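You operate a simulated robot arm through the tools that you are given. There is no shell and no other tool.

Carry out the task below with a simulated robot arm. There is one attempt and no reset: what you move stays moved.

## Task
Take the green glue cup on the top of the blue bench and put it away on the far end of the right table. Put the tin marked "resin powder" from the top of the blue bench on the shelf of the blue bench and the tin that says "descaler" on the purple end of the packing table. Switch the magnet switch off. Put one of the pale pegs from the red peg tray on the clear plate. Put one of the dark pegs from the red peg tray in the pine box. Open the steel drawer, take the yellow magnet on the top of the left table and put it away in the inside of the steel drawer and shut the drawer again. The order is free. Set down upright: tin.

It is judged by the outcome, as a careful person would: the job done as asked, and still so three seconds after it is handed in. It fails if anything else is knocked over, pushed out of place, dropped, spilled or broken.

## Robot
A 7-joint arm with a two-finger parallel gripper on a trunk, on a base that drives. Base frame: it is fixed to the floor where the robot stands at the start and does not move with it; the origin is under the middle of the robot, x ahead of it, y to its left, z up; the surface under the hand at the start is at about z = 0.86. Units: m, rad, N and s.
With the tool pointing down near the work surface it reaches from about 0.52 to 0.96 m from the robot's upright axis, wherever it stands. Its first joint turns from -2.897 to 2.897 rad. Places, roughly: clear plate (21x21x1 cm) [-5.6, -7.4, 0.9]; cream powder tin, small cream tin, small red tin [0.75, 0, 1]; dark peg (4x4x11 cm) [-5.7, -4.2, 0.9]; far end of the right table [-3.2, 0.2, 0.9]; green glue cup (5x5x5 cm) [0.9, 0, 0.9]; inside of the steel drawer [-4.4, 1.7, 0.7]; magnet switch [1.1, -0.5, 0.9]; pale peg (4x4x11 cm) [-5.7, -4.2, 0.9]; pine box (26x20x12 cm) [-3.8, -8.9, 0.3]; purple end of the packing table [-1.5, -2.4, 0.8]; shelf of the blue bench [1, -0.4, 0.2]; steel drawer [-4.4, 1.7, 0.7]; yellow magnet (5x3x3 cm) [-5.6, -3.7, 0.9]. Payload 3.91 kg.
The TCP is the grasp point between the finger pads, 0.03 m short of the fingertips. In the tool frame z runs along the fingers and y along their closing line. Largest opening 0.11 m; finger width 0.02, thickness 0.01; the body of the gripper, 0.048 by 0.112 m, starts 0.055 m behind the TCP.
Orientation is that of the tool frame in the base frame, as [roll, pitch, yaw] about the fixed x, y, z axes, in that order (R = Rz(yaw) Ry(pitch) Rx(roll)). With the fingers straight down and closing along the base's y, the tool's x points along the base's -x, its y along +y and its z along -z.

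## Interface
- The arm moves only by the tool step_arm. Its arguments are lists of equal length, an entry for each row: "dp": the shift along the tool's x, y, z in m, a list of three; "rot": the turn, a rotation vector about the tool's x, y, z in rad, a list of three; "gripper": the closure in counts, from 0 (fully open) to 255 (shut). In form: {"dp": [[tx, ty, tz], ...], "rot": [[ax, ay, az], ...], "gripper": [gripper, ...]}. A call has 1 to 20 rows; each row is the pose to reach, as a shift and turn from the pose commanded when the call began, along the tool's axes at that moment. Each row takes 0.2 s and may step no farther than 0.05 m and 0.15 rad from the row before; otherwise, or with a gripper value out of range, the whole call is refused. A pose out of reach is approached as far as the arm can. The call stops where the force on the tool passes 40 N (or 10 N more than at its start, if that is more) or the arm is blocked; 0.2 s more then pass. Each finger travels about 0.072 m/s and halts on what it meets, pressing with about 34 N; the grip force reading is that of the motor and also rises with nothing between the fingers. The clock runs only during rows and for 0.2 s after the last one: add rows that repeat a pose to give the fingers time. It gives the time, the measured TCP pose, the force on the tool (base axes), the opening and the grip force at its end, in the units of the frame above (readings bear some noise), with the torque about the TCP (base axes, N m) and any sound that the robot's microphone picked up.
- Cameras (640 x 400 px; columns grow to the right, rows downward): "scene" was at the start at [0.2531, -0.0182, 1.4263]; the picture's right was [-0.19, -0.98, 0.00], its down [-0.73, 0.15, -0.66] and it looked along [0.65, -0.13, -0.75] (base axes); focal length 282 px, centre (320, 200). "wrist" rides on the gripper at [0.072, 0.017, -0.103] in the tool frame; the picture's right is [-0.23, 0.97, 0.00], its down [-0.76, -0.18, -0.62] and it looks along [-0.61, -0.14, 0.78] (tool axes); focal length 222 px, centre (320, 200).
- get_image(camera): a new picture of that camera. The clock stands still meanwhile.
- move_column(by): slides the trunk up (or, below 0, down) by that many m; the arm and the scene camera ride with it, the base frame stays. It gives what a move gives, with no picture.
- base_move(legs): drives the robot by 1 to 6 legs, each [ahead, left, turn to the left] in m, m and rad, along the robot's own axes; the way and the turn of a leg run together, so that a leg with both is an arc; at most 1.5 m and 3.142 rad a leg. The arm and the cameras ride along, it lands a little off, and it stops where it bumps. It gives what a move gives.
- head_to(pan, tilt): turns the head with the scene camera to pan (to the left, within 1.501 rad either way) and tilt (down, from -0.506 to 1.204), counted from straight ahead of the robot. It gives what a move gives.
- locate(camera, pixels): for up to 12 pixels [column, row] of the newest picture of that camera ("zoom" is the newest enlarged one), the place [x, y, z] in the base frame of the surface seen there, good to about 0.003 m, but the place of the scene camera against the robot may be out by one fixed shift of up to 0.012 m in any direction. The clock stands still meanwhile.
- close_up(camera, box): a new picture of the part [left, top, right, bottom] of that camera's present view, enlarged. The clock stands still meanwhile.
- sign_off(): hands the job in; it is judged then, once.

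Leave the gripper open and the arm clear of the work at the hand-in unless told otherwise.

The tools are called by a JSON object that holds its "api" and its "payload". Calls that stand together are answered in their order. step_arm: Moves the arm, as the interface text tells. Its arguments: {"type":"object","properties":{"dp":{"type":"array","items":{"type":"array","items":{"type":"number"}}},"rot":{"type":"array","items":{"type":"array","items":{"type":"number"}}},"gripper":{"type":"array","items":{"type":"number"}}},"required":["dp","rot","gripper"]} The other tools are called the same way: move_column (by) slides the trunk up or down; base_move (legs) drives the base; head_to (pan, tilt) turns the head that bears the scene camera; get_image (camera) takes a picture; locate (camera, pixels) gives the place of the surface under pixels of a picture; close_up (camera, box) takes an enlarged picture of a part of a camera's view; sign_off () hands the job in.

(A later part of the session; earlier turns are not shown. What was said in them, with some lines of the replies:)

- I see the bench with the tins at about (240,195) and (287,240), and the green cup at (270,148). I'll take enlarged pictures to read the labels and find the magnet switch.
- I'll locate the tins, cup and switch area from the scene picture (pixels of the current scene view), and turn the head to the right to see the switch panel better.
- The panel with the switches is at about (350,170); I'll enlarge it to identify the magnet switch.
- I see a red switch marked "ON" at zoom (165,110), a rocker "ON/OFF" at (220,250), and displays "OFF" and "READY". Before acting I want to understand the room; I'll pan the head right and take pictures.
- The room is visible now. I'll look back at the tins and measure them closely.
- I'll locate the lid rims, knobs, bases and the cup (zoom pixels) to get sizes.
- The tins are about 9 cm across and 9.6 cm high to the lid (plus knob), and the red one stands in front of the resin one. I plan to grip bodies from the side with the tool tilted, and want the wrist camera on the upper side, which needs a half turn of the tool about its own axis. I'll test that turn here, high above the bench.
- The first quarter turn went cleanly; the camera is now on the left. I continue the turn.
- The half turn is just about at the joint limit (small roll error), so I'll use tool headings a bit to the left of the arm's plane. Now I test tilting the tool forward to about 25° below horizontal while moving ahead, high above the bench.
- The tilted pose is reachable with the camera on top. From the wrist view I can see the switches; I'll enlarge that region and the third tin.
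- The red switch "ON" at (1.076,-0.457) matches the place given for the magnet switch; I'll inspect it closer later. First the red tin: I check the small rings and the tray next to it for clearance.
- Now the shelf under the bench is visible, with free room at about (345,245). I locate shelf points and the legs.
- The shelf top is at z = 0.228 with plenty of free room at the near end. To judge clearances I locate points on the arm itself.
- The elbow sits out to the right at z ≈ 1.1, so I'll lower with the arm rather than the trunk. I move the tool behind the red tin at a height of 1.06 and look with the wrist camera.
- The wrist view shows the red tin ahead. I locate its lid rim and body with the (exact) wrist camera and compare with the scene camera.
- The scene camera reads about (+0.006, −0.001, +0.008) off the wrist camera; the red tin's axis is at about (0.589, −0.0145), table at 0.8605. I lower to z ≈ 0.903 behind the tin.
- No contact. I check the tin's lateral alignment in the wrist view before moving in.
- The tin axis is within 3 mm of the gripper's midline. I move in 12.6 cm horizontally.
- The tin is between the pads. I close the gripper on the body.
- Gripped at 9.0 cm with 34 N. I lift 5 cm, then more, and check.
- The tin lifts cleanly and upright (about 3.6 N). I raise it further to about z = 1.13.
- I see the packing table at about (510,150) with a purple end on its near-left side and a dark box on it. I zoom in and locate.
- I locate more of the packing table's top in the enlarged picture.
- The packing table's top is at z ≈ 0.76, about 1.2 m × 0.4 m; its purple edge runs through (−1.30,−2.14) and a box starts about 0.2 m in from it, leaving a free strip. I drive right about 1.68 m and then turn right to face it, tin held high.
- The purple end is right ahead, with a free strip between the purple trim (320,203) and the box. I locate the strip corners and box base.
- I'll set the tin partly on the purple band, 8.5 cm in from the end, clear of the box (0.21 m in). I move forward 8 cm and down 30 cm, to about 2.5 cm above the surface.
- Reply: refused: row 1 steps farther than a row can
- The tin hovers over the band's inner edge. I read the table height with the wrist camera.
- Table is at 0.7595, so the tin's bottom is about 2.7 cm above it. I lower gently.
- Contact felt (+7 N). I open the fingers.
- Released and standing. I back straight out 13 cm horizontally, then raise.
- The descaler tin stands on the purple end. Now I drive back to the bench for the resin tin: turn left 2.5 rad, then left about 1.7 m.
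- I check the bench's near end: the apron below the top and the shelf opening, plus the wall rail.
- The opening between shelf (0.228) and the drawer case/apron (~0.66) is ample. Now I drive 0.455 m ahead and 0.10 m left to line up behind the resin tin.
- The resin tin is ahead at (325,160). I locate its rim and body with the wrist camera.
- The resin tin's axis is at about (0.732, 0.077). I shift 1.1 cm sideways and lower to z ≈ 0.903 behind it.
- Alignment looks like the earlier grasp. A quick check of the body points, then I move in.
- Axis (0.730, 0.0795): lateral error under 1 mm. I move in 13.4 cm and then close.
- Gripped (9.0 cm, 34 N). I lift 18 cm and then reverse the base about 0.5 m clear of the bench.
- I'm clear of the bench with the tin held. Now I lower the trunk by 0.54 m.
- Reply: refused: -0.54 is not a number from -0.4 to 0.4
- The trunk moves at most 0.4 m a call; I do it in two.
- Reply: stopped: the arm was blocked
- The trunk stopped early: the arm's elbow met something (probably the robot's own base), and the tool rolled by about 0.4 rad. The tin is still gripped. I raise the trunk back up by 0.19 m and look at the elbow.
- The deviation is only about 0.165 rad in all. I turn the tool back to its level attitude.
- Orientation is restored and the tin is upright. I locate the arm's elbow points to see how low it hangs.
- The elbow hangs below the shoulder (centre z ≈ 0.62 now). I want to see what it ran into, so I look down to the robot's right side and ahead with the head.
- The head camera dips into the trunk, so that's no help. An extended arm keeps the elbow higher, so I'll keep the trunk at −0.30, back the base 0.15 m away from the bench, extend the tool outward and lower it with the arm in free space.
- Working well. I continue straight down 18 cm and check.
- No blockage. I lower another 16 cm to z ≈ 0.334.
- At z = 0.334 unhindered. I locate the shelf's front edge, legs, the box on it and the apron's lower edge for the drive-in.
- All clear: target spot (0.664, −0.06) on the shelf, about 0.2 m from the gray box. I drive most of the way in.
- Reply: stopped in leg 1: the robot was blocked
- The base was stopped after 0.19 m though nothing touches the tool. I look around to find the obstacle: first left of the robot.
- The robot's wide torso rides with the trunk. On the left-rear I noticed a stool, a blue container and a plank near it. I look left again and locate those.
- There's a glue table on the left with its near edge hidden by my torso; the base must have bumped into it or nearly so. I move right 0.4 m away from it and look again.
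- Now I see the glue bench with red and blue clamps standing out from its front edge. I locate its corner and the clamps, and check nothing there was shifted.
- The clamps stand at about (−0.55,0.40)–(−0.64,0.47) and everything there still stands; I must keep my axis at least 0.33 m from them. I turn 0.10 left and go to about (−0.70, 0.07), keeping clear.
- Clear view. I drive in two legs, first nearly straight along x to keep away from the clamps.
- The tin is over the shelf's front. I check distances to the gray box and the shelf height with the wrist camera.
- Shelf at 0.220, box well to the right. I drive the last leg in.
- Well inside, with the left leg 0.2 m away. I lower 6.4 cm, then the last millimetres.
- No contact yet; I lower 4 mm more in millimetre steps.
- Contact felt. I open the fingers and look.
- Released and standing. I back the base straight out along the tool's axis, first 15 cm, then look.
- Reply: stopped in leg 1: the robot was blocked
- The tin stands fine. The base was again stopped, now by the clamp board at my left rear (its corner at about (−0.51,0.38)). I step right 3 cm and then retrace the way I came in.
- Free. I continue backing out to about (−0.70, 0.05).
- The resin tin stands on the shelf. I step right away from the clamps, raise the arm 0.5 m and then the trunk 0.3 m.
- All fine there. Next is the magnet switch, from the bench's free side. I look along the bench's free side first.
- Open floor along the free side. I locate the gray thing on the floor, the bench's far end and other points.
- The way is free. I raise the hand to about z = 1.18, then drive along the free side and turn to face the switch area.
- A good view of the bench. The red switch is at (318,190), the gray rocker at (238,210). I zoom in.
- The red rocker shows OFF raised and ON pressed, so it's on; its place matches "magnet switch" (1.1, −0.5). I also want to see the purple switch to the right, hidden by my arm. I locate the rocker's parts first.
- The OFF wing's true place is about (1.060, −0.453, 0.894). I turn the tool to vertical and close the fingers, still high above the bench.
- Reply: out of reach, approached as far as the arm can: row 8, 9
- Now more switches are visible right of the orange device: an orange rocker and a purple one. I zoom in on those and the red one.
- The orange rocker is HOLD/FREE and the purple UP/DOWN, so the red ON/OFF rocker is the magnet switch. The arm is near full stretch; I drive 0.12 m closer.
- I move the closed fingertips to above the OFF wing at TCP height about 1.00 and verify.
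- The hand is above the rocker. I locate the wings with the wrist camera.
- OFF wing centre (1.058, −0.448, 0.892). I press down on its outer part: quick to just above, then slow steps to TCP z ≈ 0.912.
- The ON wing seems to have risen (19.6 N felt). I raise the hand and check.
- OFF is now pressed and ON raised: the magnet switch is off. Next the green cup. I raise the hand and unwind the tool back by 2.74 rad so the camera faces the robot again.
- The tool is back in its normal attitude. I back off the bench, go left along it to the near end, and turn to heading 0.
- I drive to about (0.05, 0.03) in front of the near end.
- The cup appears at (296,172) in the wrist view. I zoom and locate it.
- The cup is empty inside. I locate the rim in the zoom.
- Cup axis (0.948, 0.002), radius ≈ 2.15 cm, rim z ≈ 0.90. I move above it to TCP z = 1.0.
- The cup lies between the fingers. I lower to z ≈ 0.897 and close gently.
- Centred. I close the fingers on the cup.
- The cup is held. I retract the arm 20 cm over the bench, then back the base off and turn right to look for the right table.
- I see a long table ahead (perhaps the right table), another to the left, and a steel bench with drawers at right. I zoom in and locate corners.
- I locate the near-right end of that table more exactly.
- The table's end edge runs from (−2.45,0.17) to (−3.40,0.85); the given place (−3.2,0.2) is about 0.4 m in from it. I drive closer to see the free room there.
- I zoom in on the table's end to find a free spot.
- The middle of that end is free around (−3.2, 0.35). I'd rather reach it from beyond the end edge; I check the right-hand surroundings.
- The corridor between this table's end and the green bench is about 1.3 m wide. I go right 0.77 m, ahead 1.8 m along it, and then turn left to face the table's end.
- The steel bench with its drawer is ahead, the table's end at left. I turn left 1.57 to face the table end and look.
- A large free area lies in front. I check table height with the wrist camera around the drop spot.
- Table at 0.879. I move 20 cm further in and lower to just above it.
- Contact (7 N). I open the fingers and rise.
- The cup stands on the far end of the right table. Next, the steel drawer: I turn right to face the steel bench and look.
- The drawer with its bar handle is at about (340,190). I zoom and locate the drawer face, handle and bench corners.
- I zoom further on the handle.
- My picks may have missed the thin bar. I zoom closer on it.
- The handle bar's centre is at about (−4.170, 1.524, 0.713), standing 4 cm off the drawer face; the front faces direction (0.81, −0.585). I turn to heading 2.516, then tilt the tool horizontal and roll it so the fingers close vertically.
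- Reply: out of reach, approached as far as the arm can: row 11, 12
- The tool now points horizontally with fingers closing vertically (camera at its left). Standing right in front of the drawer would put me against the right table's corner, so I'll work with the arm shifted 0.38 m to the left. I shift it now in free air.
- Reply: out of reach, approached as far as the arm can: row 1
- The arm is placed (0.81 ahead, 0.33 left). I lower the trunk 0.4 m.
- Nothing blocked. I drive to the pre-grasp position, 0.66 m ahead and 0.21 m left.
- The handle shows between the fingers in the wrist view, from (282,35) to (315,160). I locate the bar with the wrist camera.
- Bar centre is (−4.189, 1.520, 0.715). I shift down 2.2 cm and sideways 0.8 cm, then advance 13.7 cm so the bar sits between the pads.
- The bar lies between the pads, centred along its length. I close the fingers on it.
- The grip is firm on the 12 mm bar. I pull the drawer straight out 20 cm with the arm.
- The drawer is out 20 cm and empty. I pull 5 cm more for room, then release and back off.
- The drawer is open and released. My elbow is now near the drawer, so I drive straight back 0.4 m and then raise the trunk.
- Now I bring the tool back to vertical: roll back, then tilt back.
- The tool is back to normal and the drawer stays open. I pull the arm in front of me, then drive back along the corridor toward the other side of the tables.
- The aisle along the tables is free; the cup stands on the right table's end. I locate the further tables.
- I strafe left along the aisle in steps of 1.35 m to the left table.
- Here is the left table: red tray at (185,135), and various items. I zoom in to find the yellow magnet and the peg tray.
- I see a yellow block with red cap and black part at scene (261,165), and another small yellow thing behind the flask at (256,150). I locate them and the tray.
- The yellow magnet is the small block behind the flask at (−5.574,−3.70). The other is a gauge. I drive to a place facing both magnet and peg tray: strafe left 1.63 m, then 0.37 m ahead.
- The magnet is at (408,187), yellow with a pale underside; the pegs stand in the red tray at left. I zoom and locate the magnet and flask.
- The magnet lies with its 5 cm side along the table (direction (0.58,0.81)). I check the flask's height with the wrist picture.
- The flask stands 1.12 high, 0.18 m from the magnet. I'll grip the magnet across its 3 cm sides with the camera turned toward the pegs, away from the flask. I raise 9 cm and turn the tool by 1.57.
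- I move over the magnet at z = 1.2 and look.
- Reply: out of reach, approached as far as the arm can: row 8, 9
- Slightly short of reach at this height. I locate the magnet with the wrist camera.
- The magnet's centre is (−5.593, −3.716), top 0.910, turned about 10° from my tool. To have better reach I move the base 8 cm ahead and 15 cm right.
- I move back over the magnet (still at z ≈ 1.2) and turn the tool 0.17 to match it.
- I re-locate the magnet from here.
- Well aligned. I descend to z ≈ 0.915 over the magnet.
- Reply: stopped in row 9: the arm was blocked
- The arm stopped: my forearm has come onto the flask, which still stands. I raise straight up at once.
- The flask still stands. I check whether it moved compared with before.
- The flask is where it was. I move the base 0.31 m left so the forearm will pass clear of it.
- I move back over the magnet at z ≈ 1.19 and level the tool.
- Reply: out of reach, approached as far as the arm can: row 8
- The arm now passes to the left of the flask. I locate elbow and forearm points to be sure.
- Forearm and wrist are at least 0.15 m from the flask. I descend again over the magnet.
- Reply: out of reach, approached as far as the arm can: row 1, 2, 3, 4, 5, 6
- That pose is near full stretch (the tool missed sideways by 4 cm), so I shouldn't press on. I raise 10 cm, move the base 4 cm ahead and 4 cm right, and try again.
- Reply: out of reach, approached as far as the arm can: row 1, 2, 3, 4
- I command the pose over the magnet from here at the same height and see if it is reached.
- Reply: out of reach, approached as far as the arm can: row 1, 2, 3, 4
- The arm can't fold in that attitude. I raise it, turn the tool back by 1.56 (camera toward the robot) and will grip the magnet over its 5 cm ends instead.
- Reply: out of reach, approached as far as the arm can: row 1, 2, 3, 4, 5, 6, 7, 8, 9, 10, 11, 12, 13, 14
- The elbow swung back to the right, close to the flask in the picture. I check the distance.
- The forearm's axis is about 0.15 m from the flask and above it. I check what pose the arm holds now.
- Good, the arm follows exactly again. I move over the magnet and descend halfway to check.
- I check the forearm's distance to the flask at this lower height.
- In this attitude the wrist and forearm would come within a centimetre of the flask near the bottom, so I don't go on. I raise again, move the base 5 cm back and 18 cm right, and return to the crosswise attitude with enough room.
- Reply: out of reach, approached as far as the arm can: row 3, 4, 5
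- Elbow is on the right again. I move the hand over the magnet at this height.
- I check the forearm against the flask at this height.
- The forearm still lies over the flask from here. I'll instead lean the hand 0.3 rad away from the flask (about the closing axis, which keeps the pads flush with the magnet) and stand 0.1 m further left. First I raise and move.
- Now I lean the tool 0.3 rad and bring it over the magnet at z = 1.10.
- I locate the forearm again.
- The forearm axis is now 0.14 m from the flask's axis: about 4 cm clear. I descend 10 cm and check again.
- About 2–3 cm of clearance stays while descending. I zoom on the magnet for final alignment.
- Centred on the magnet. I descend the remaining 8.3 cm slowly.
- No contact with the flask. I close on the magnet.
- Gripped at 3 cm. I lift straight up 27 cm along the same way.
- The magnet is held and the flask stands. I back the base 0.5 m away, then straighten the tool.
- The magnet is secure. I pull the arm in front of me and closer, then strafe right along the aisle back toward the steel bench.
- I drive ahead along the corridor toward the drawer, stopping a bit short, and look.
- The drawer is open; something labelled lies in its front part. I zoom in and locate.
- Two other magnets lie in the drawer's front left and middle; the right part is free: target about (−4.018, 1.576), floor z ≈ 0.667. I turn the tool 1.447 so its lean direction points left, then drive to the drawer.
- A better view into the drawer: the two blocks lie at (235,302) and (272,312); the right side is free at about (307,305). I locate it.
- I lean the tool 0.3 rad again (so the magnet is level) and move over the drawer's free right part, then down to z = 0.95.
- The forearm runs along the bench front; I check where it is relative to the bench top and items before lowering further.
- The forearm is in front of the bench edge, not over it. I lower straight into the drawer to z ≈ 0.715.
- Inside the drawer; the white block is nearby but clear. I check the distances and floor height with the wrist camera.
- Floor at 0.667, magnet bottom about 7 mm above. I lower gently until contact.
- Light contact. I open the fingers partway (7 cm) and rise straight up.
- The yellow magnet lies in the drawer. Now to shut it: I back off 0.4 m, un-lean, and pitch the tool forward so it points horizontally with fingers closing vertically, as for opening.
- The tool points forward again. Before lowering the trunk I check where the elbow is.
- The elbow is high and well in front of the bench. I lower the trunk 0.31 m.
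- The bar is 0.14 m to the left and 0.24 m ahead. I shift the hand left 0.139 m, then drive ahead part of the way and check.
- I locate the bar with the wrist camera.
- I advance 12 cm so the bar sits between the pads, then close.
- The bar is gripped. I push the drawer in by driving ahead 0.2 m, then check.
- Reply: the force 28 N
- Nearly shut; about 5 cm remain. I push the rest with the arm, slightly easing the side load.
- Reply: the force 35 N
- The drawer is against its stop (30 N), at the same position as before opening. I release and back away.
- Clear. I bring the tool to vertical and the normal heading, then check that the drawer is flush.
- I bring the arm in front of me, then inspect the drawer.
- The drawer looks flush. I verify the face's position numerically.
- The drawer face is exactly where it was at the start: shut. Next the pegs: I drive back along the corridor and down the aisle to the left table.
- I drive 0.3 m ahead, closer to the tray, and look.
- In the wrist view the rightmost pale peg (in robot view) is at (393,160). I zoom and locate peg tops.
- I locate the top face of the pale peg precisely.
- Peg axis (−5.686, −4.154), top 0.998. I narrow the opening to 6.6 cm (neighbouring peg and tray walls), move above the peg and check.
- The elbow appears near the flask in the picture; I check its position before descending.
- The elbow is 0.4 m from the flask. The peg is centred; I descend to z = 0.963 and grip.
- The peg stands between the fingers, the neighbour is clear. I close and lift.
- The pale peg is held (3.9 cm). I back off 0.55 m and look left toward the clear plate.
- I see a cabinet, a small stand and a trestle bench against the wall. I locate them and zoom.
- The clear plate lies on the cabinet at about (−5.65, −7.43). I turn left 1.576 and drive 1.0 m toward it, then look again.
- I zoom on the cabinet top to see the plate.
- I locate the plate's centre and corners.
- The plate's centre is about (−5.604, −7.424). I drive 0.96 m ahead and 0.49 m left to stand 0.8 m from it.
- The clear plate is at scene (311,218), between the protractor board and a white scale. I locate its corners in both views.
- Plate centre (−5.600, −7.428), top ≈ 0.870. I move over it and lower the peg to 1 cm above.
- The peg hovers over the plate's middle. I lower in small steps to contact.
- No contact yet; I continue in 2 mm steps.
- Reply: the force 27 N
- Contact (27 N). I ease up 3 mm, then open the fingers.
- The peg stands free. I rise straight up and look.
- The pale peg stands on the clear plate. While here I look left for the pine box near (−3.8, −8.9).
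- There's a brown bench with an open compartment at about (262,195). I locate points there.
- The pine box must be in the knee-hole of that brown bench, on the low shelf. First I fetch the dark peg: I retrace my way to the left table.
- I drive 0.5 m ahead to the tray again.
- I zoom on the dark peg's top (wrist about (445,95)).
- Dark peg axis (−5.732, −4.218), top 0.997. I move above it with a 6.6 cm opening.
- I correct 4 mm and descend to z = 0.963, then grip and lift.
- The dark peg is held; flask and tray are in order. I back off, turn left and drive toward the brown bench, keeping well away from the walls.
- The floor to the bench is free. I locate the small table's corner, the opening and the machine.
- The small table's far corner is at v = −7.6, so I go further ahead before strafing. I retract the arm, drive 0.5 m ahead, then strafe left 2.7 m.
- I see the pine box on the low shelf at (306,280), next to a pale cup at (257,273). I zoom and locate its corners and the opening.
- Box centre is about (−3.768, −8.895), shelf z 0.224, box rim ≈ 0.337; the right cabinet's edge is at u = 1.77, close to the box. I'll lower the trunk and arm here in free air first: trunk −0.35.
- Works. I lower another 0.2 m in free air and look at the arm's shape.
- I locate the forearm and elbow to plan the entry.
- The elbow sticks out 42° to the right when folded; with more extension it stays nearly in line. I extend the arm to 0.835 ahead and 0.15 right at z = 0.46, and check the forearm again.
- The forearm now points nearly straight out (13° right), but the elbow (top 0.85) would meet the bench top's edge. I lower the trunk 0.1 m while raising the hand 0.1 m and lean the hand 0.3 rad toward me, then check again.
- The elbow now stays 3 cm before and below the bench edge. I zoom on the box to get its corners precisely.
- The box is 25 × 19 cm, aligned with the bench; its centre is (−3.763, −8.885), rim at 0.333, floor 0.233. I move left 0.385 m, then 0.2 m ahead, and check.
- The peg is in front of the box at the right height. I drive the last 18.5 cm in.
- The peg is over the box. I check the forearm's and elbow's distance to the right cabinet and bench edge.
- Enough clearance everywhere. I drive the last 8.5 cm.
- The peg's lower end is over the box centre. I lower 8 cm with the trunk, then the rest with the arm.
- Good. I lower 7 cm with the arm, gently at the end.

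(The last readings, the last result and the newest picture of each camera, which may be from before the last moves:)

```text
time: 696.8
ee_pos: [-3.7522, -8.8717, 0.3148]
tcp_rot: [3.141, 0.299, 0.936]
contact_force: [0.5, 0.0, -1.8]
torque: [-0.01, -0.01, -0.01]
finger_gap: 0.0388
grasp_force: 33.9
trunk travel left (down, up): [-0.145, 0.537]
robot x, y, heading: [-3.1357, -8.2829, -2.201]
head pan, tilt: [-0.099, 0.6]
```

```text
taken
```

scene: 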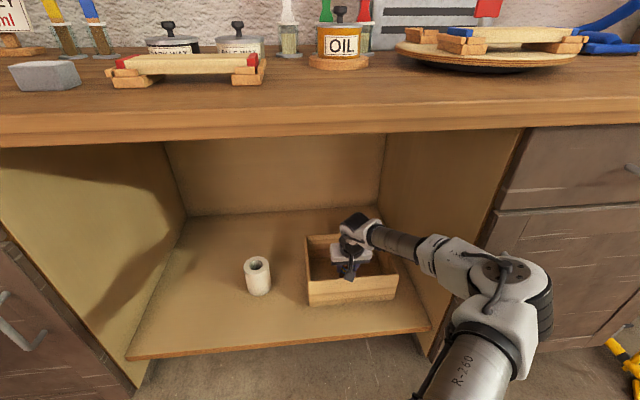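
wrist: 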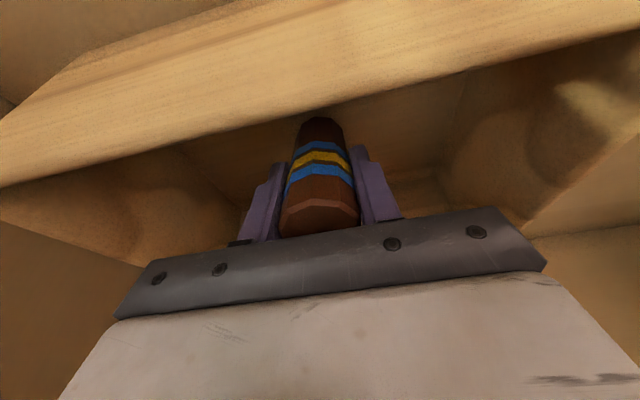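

The peg is inside the box. I straighten the tool so the peg is upright, then lower to contact.

{"api": "step_arm", "payload": {"dp": [[0, 0, 0], [0, 0, 0], [0, 0, 0], [0, 0, 0]], "rot": [[0, 0.1, 0], [0, 0.2, 0], [0, 0.3, 0], [0, 0.3, 0]], "gripper": [255, 255, 255, 255]}}

{"api": "step_arm", "payload": {"dp": [[0, 0, 0.003], [0, 0, 0.005], [0, 0, 0.007], [0, 0, 0.007]], "rot": [[0, 0, 0], [0, 0, 0], [0, 0, 0], [0, 0, 0]], "gripper": [255, 255, 255, 255]}}

{"api": "get_image", "payload": {"camera": "wrist"}}

{"api": "get_image", "payload": {"camera": "scene"}}

```text
time: 697.8
ee_pos: [-3.7521, -8.8711, 0.3134]
tcp_rot: [3.14, -0.002, 0.935]
contact_force: [0.4, 0.3, -1.0]
torque: [0.03, 0.0, 0.02]
finger_gap: 0.0388
grasp_force: 33.7
trunk travel left (down, up): [-0.145, 0.537]
robot x, y, heading: [-3.1362, -8.2834, -2.2]
head pan, tilt: [-0.099, 0.6]
```

```text
time: 698.8
ee_pos: [-3.7517, -8.8711, 0.3105]
tcp_rot: [3.141, 0.001, 0.934]
contact_force: [5.0, 5.6, 16.1]
torque: [0.41, -0.34, 0.0]
finger_gap: 0.0391
grasp_force: 34.0
trunk travel left (down, up): [-0.145, 0.537]
robot x, y, heading: [-3.1348, -8.287, -2.205]
head pan, tilt: [-0.099, 0.6]
```

```text
taken
```

wrist: 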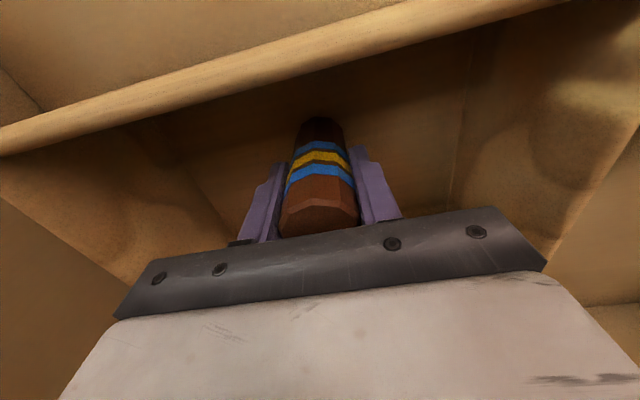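

```text
taken
```

scene: 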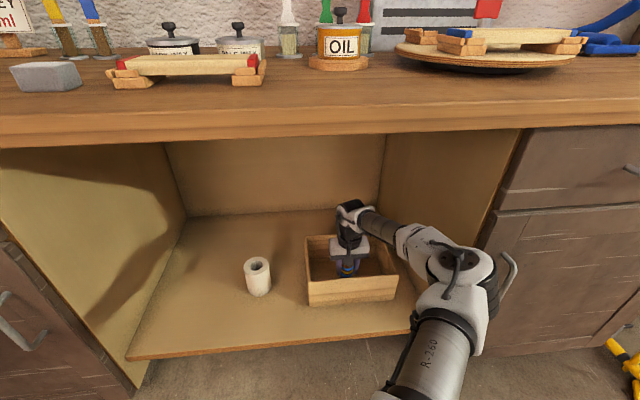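

Contact with the box floor. I ease 2 mm and open the fingers partway.

{"api": "step_arm", "payload": {"dp": [[0, 0, -0.002], [0, 0, -0.002], [0, 0, -0.002], [0, 0, -0.002], [0, 0, -0.002], [0, 0, -0.002]], "rot": [[0, 0, 0], [0, 0, 0], [0, 0, 0], [0, 0, 0], [0, 0, 0], [0, 0, 0]], "gripper": [255, 255, 150, 100, 100, 100]}}

{"api": "get_image", "payload": {"camera": "wrist"}}

```text
time: 700.2
ee_pos: [-3.7511, -8.8716, 0.3083]
tcp_rot: [3.14, -0.001, 0.935]
contact_force: [-0.3, 0.0, -0.2]
torque: [-0.03, -0.03, 0.01]
finger_gap: 0.067
grasp_force: 0.1
trunk travel left (down, up): [-0.145, 0.537]
robot x, y, heading: [-3.1356, -8.282, -2.201]
head pan, tilt: [-0.099, 0.6]
```

```text
taken
```

wrist: 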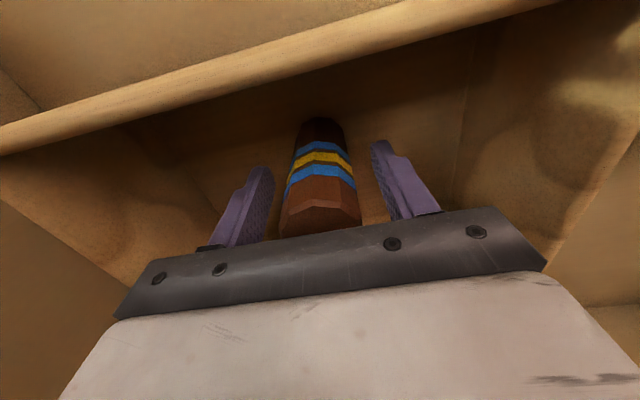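

The peg stands upright in the box. I rise 8 cm straight, then lean the hand back again while rising to z ≈ 0.46.

{"api": "step_arm", "payload": {"dp": [[0, 0, -0.02], [0, 0, -0.04], [0, 0, -0.06], [0, 0, -0.085], [0, 0, -0.1], [0, 0, -0.115], [0, 0, -0.13], [0, 0, -0.14], [0, 0, -0.14]], "rot": [[0, 0, 0], [0, 0, 0], [0, 0, 0], [0, 0, 0], [0, -0.1, 0], [0, -0.2, 0], [0, -0.3, 0], [0, -0.3, 0], [0, -0.3, 0]], "gripper": [100, 100, 100, 100, 100, 100, 100, 100, 100]}}

{"api": "get_image", "payload": {"camera": "scene"}}

{"api": "get_image", "payload": {"camera": "wrist"}}

```text
time: 702.2
ee_pos: [-3.7544, -8.8713, 0.4501]
tcp_rot: [3.141, 0.301, 0.935]
contact_force: [-0.3, 0.1, -0.2]
torque: [-0.03, -0.01, 0.02]
finger_gap: 0.0666
grasp_force: 0.0
trunk travel left (down, up): [-0.145, 0.537]
robot x, y, heading: [-3.1326, -8.286, -2.204]
head pan, tilt: [-0.099, 0.6]
```

```text
taken
```

scene: 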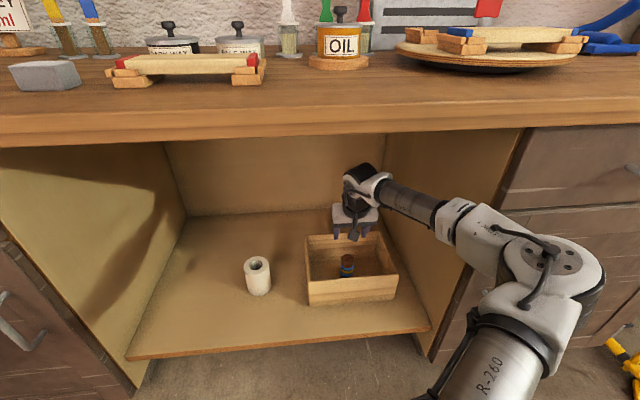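

```text
taken
```

wrist: 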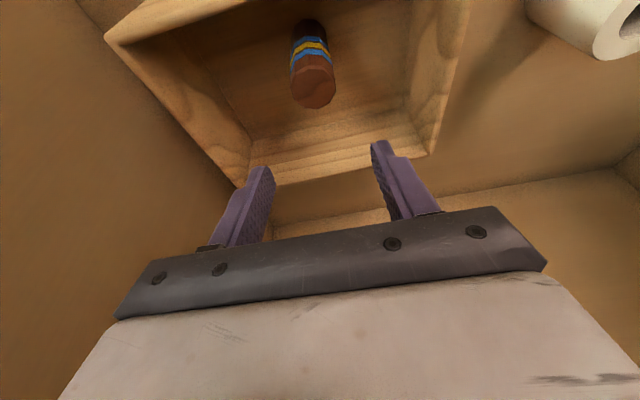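

The dark peg stands in the pine box. I back straight out 0.45 m and then raise the trunk.

{"api": "base_move", "payload": {"legs": [[-0.3, 0, 0], [-0.25, 0, 0]]}}

{"api": "move_column", "payload": {"by": 0.4}}

{"api": "step_arm", "payload": {"dp": [[0, 0, 0], [0, 0, 0], [0, 0, 0], [0, 0, 0]], "rot": [[0, 0.1, 0], [0, 0.2, 0], [0, 0.3, 0], [0, 0.3, 0]], "gripper": [0, 0, 0, 0]}}

{"api": "get_image", "payload": {"camera": "scene"}}

```text
time: 705.6
ee_pos: [-3.4316, -8.4313, 0.4498]
tcp_rot: [3.14, 0.3, 0.937]
contact_force: [-0.8, -0.3, 0.2]
torque: [0.0, 0.0, -0.01]
finger_gap: 0.067
grasp_force: 0.0
trunk travel left (down, up): [-0.145, 0.537]
robot x, y, heading: [-2.8111, -7.8424, -2.204]
head pan, tilt: [-0.099, 0.6]
```

```text
time: 709.5
ee_pos: [-3.4321, -8.4302, 0.8508]
tcp_rot: [-3.139, 0.3, 0.939]
contact_force: [0.4, -0.4, -1.0]
torque: [0.01, -0.03, 0.0]
finger_gap: 0.0667
grasp_force: 0.1
trunk travel left (down, up): [-0.545, 0.137]
robot x, y, heading: [-2.8157, -7.8442, -2.2]
head pan, tilt: [-0.099, 0.6]
```

```text
time: 710.5
ee_pos: [-3.43, -8.4316, 0.849]
tcp_rot: [-3.141, -0.002, 0.936]
contact_force: [0.4, 0.3, -0.3]
torque: [-0.02, -0.01, -0.01]
finger_gap: 0.1101
grasp_force: 0.1
trunk travel left (down, up): [-0.545, 0.137]
robot x, y, heading: [-2.8137, -7.846, -2.201]
head pan, tilt: [-0.099, 0.6]
```

```text
taken
```

scene: 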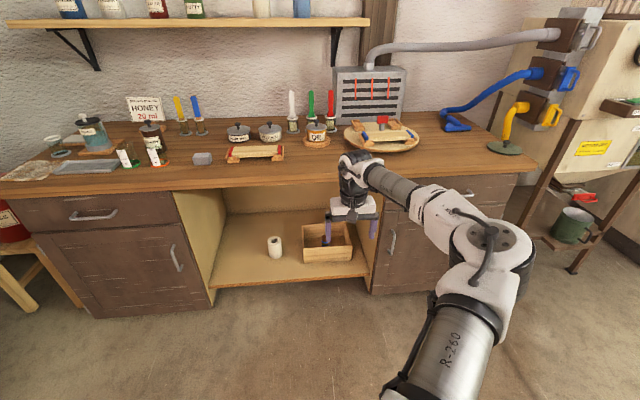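

All objects are placed. Before handing in I want to check the glue bench with the clamps that my torso touched early on. I retract and raise the arm, then drive back by the known way.

{"api": "step_arm", "payload": {"dp": [[0.024, 0.017, -0.033], [0.048, 0.034, -0.066], [0.072, 0.051, -0.1], [0.096, 0.068, -0.133], [0.12, 0.085, -0.166], [0.144, 0.101, -0.2], [0.168, 0.118, -0.233], [0.192, 0.135, -0.266], [0.216, 0.152, -0.3], [0.216, 0.152, -0.3]], "rot": [[0, 0, 0], [0, 0, 0], [0, 0, 0], [0, 0, 0], [0, 0, 0], [0, 0, 0], [0, 0, 0], [0, 0, 0], [0, 0, 0], [0, 0, 0]], "gripper": [0, 0, 0, 0, 0, 0, 0, 0, 0, 0]}}

{"api": "head_to", "payload": {"pan": -0.1, "tilt": 0.6}}

{"api": "get_image", "payload": {"camera": "scene"}}

{"api": "close_up", "payload": {"camera": "scene", "box": [240, 200, 380, 290]}}

```text
time: 712.7
ee_pos: [-3.1827, -8.3464, 1.1512]
tcp_rot: [-3.141, 0.002, 0.936]
contact_force: [0.4, 0.5, 0.3]
torque: [-0.04, -0.01, 0.0]
finger_gap: 0.1104
grasp_force: 0.1
trunk travel left (down, up): [-0.545, 0.137]
robot x, y, heading: [-2.8109, -7.8418, -2.204]
head pan, tilt: [-0.099, 0.6]
```

```text
time: 713.3
ee_pos: [-3.1832, -8.3476, 1.1495]
tcp_rot: [3.141, -0.001, 0.938]
contact_force: [0.3, 0.5, 0.1]
torque: [0.01, 0.02, -0.04]
finger_gap: 0.11
grasp_force: 0.1
trunk travel left (down, up): [-0.545, 0.137]
robot x, y, heading: [-2.8156, -7.8402, -2.204]
head pan, tilt: [-0.099, 0.6]
```

```text
taken
```

scene: 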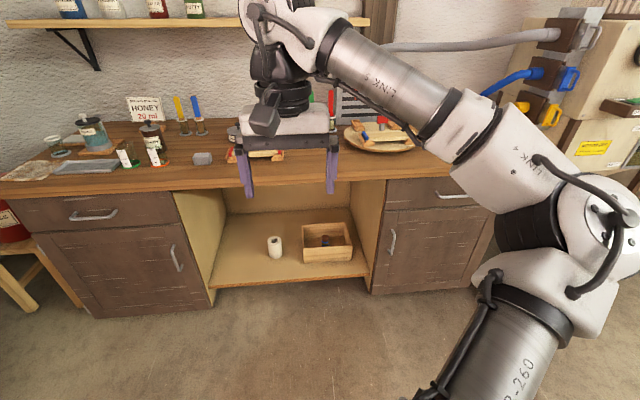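

```text
4.44 times, centred on (310, 245) of scene
```

zoom: 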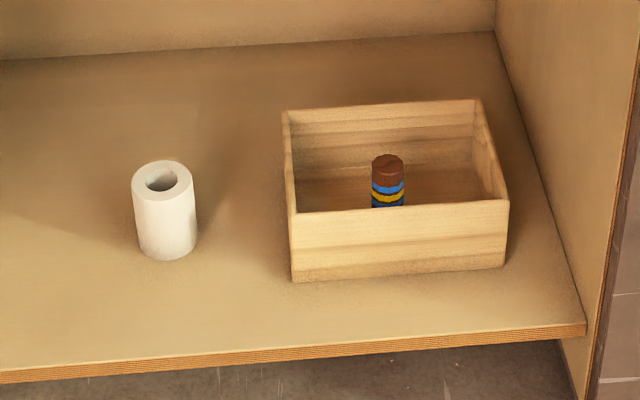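

The peg stands in the box, everything there in order. I drive back: right along the wall benches, then backward down the aisle.

{"api": "base_move", "payload": {"legs": [[0.12, 0, 0.025], [0, -1.1, 0], [0, -1.1, 0], [0, -1.15, 0]]}}

{"api": "base_move", "payload": {"legs": [[-1.2, 0, 0], [-1.2, 0, 0], [-1.2, 0, 0], [-1.2, 0, 0]]}}

```text
time: 739.8
ee_pos: [-5.9549, -6.5968, 1.1504]
tcp_rot: [-3.14, 0.002, 0.985]
contact_force: [-0.9, 0.1, 0.0]
torque: [-0.01, -0.01, 0.01]
finger_gap: 0.1099
grasp_force: 0.0
trunk travel left (down, up): [-0.545, 0.137]
robot x, y, heading: [-5.6094, -6.073, -2.158]
head pan, tilt: [-0.099, 0.6]
```

```text
time: 762.9
ee_pos: [-3.3467, -2.5901, 1.1515]
tcp_rot: [3.141, -0.001, 0.967]
contact_force: [-0.1, 0.3, 0.3]
torque: [0.02, 0.0, -0.02]
finger_gap: 0.1101
grasp_force: 0.0
trunk travel left (down, up): [-0.545, 0.137]
robot x, y, heading: [-2.9955, -2.0793, -2.175]
head pan, tilt: [-0.099, 0.6]
```

I continue to about (−1.6, −0.1) and turn left to view the glue bench.

{"api": "base_move", "payload": {"legs": [[-1.2, 0, 0], [-1.2, 0, 0], [0, 0, 1.1], [0, 0, 1.1]]}}

{"api": "head_to", "payload": {"pan": 0.5, "tilt": 0.35}}

{"api": "get_image", "payload": {"camera": "scene"}}

```text
time: 780.2
ee_pos: [-1.0171, -0.1087, 1.1516]
tcp_rot: [3.141, 0.0, -3.137]
contact_force: [-0.3, 0.2, -0.1]
torque: [0.02, -0.01, -0.01]
finger_gap: 0.1099
grasp_force: 0.0
trunk travel left (down, up): [-0.545, 0.137]
robot x, y, heading: [-1.6415, -0.1108, 0.007]
head pan, tilt: [-0.099, 0.6]
```

```text
time: 781.2
ee_pos: [-1.0175, -0.1077, 1.1515]
tcp_rot: [3.141, 0.0, -3.137]
contact_force: [0.1, 0.8, -0.6]
torque: [-0.01, -0.02, 0.0]
finger_gap: 0.11
grasp_force: 0.1
trunk travel left (down, up): [-0.545, 0.137]
robot x, y, heading: [-1.6417, -0.1114, 0.004]
head pan, tilt: [0.499, 0.351]
```

```text
taken
```

scene: 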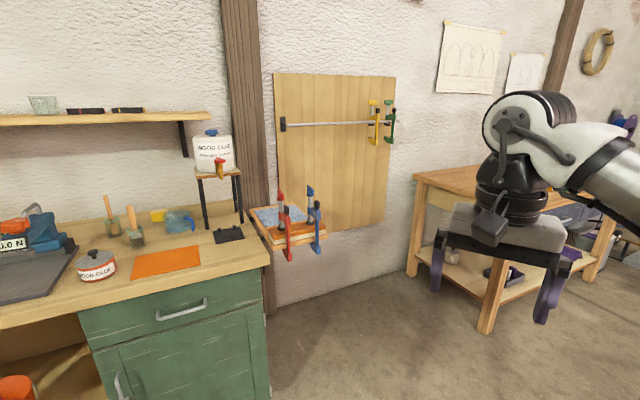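

The clamp board with red and blue clamps is upright. I zoom to check it, and the resin tin on the shelf.

{"api": "close_up", "payload": {"camera": "scene", "box": [235, 170, 345, 280]}}

{"api": "locate", "payload": {"camera": "scene", "pixels": [[288, 215], [315, 215], [288, 250], [317, 248], [325, 228], [280, 240], [452, 255]]}}

{"api": "close_up", "payload": {"camera": "scene", "box": [400, 160, 640, 320]}}

```text
3.64 times, centred on (290, 225) of scene
```

zoom: 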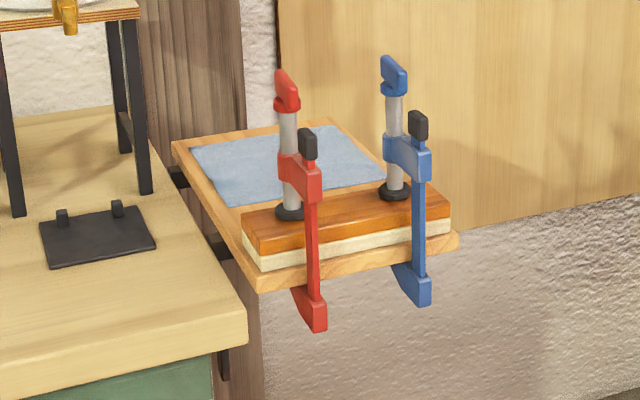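

```text
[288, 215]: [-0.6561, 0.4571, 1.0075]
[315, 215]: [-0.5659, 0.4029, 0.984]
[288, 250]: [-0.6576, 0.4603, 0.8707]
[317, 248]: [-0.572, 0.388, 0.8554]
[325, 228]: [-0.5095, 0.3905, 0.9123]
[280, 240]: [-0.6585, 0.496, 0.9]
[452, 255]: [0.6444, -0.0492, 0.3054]
```

```text
2.50 times, centred on (520, 240) of scene
```

zoom: 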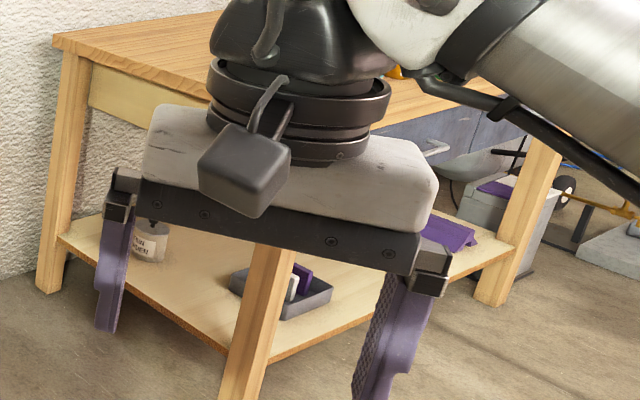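

Clamps, boards and the resin tin are in order. A last look at the magnet switch from here.

{"api": "head_to", "payload": {"pan": -0.15, "tilt": 0.3}}

{"api": "get_image", "payload": {"camera": "scene"}}

```text
time: 782.3
ee_pos: [-1.0169, -0.1075, 1.1505]
tcp_rot: [3.141, 0.0, -3.138]
contact_force: [0.3, 1.0, -0.3]
torque: [-0.01, 0.01, -0.01]
finger_gap: 0.1101
grasp_force: 0.2
trunk travel left (down, up): [-0.545, 0.137]
robot x, y, heading: [-1.6411, -0.1158, 0.003]
head pan, tilt: [-0.15, 0.3]
```

```text
taken
```

scene: 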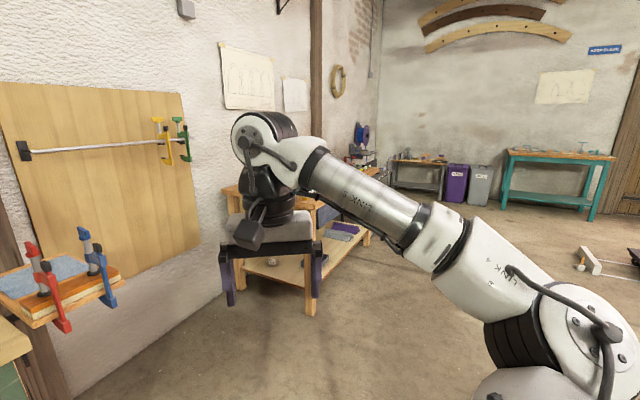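

The arm blocks the view; I turn the base 0.6 to the right and look left past it.

{"api": "base_move", "payload": {"legs": [[0.2, -0.3, -0.7]]}}

{"api": "head_to", "payload": {"pan": 0.75, "tilt": 0.3}}

{"api": "get_image", "payload": {"camera": "scene"}}

```text
time: 785.2
ee_pos: [-1.0853, -0.8585, 1.1513]
tcp_rot: [3.14, 0.0, 2.44]
contact_force: [-0.1, 0.2, -0.7]
torque: [0.01, 0.01, 0.02]
finger_gap: 0.1097
grasp_force: 0.1
trunk travel left (down, up): [-0.545, 0.137]
robot x, y, heading: [-1.5631, -0.4558, -0.7]
head pan, tilt: [-0.15, 0.3]
```

```text
time: 786.4
ee_pos: [-1.0855, -0.858, 1.1513]
tcp_rot: [3.141, 0.0, 2.438]
contact_force: [0.3, 0.4, 1.3]
torque: [-0.01, 0.0, -0.03]
finger_gap: 0.1097
grasp_force: 0.1
trunk travel left (down, up): [-0.545, 0.137]
robot x, y, heading: [-1.5612, -0.4573, -0.702]
head pan, tilt: [0.75, 0.3]
```

```text
taken
```

scene: 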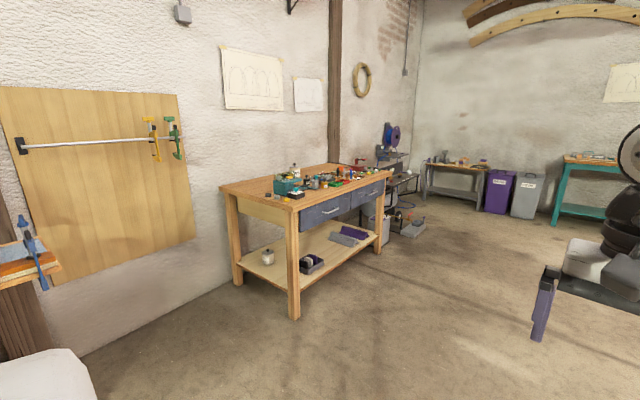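

{"api": "close_up", "payload": {"camera": "scene", "box": [250, 155, 390, 215]}}

{"api": "close_up", "payload": {"camera": "scene", "box": [315, 160, 355, 190]}}

```text
4.57 times, centred on (320, 185) of scene
```

zoom: 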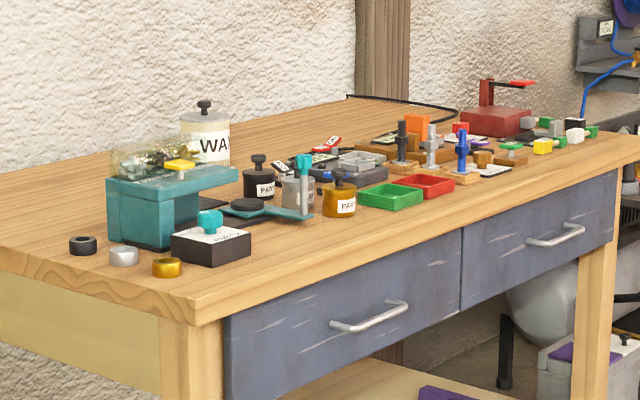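

```text
13.33 times, centred on (335, 175) of scene
```

zoom: 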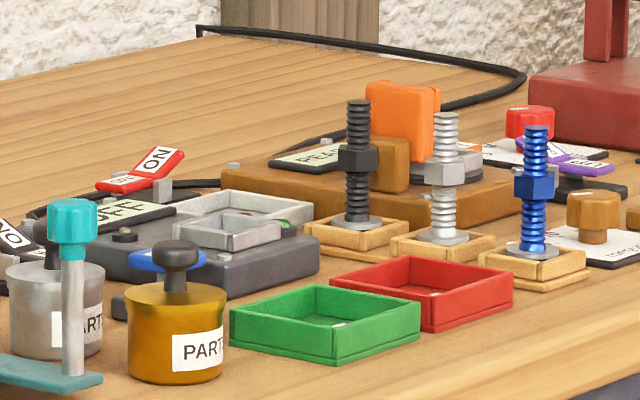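

The switch stands OFF (ON side raised) and the bench is in order. One last look at the packing table.

{"api": "head_to", "payload": {"pan": -0.8, "tilt": 0.45}}

{"api": "get_image", "payload": {"camera": "scene"}}

```text
time: 788.0
ee_pos: [-1.0846, -0.8592, 1.1525]
tcp_rot: [3.141, 0.0, 2.437]
contact_force: [0.3, -0.4, -0.8]
torque: [0.01, 0.01, 0.05]
finger_gap: 0.1097
grasp_force: 0.1
trunk travel left (down, up): [-0.545, 0.137]
robot x, y, heading: [-1.56, -0.4577, -0.702]
head pan, tilt: [-0.799, 0.45]
```

```text
taken
```

scene: 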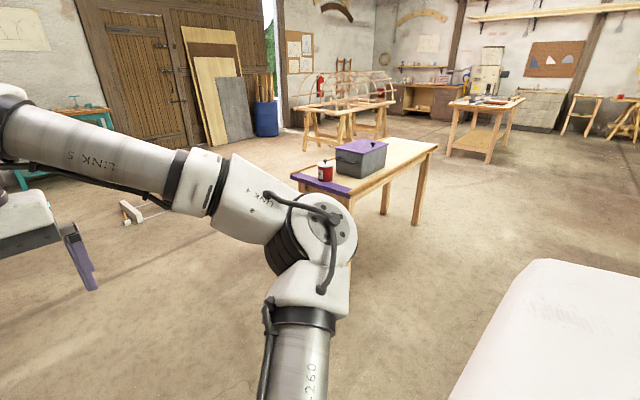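

The descaler tin stands on the purple end at (325,170). Everything asked for is done, the gripper is open and the arm is clear of the work. I hand the job in.

{"api": "sign_off", "payload": {}}

```text
The job is handed in.
```

I finished every part of the task and handed it in. Placements were checked with the cameras.

- **Glue cup:** the green cup stands on the far end of the right table.
- **Resin powder tin:** it stands upright on the shelf of the blue bench.
- **Descaler tin:** it stands upright on the purple end of the packing table.
- **Magnet switch:** the red rocker is pressed to OFF; I took this to be the magnet switch from its position.
- **Pale peg:** it stands on the clear plate.
- **Dark peg:** it stands in the pine box.
- **Yellow magnet:** I put it in the steel drawer, next to two blocks already there. The drawer is shut, with its face back where it was at the start.

Two small contacts happened along the way:

- **Clamp board:** while I worked at the shelf, the base was stopped twice, most likely by the board with the red and blue clamps on the glue bench. They looked in order afterwards.
- **Flask:** my forearm came down on the metal flask beside the magnet. It stayed upright and I found no shift in its position.

The gripper is open and the arm is clear of the work.
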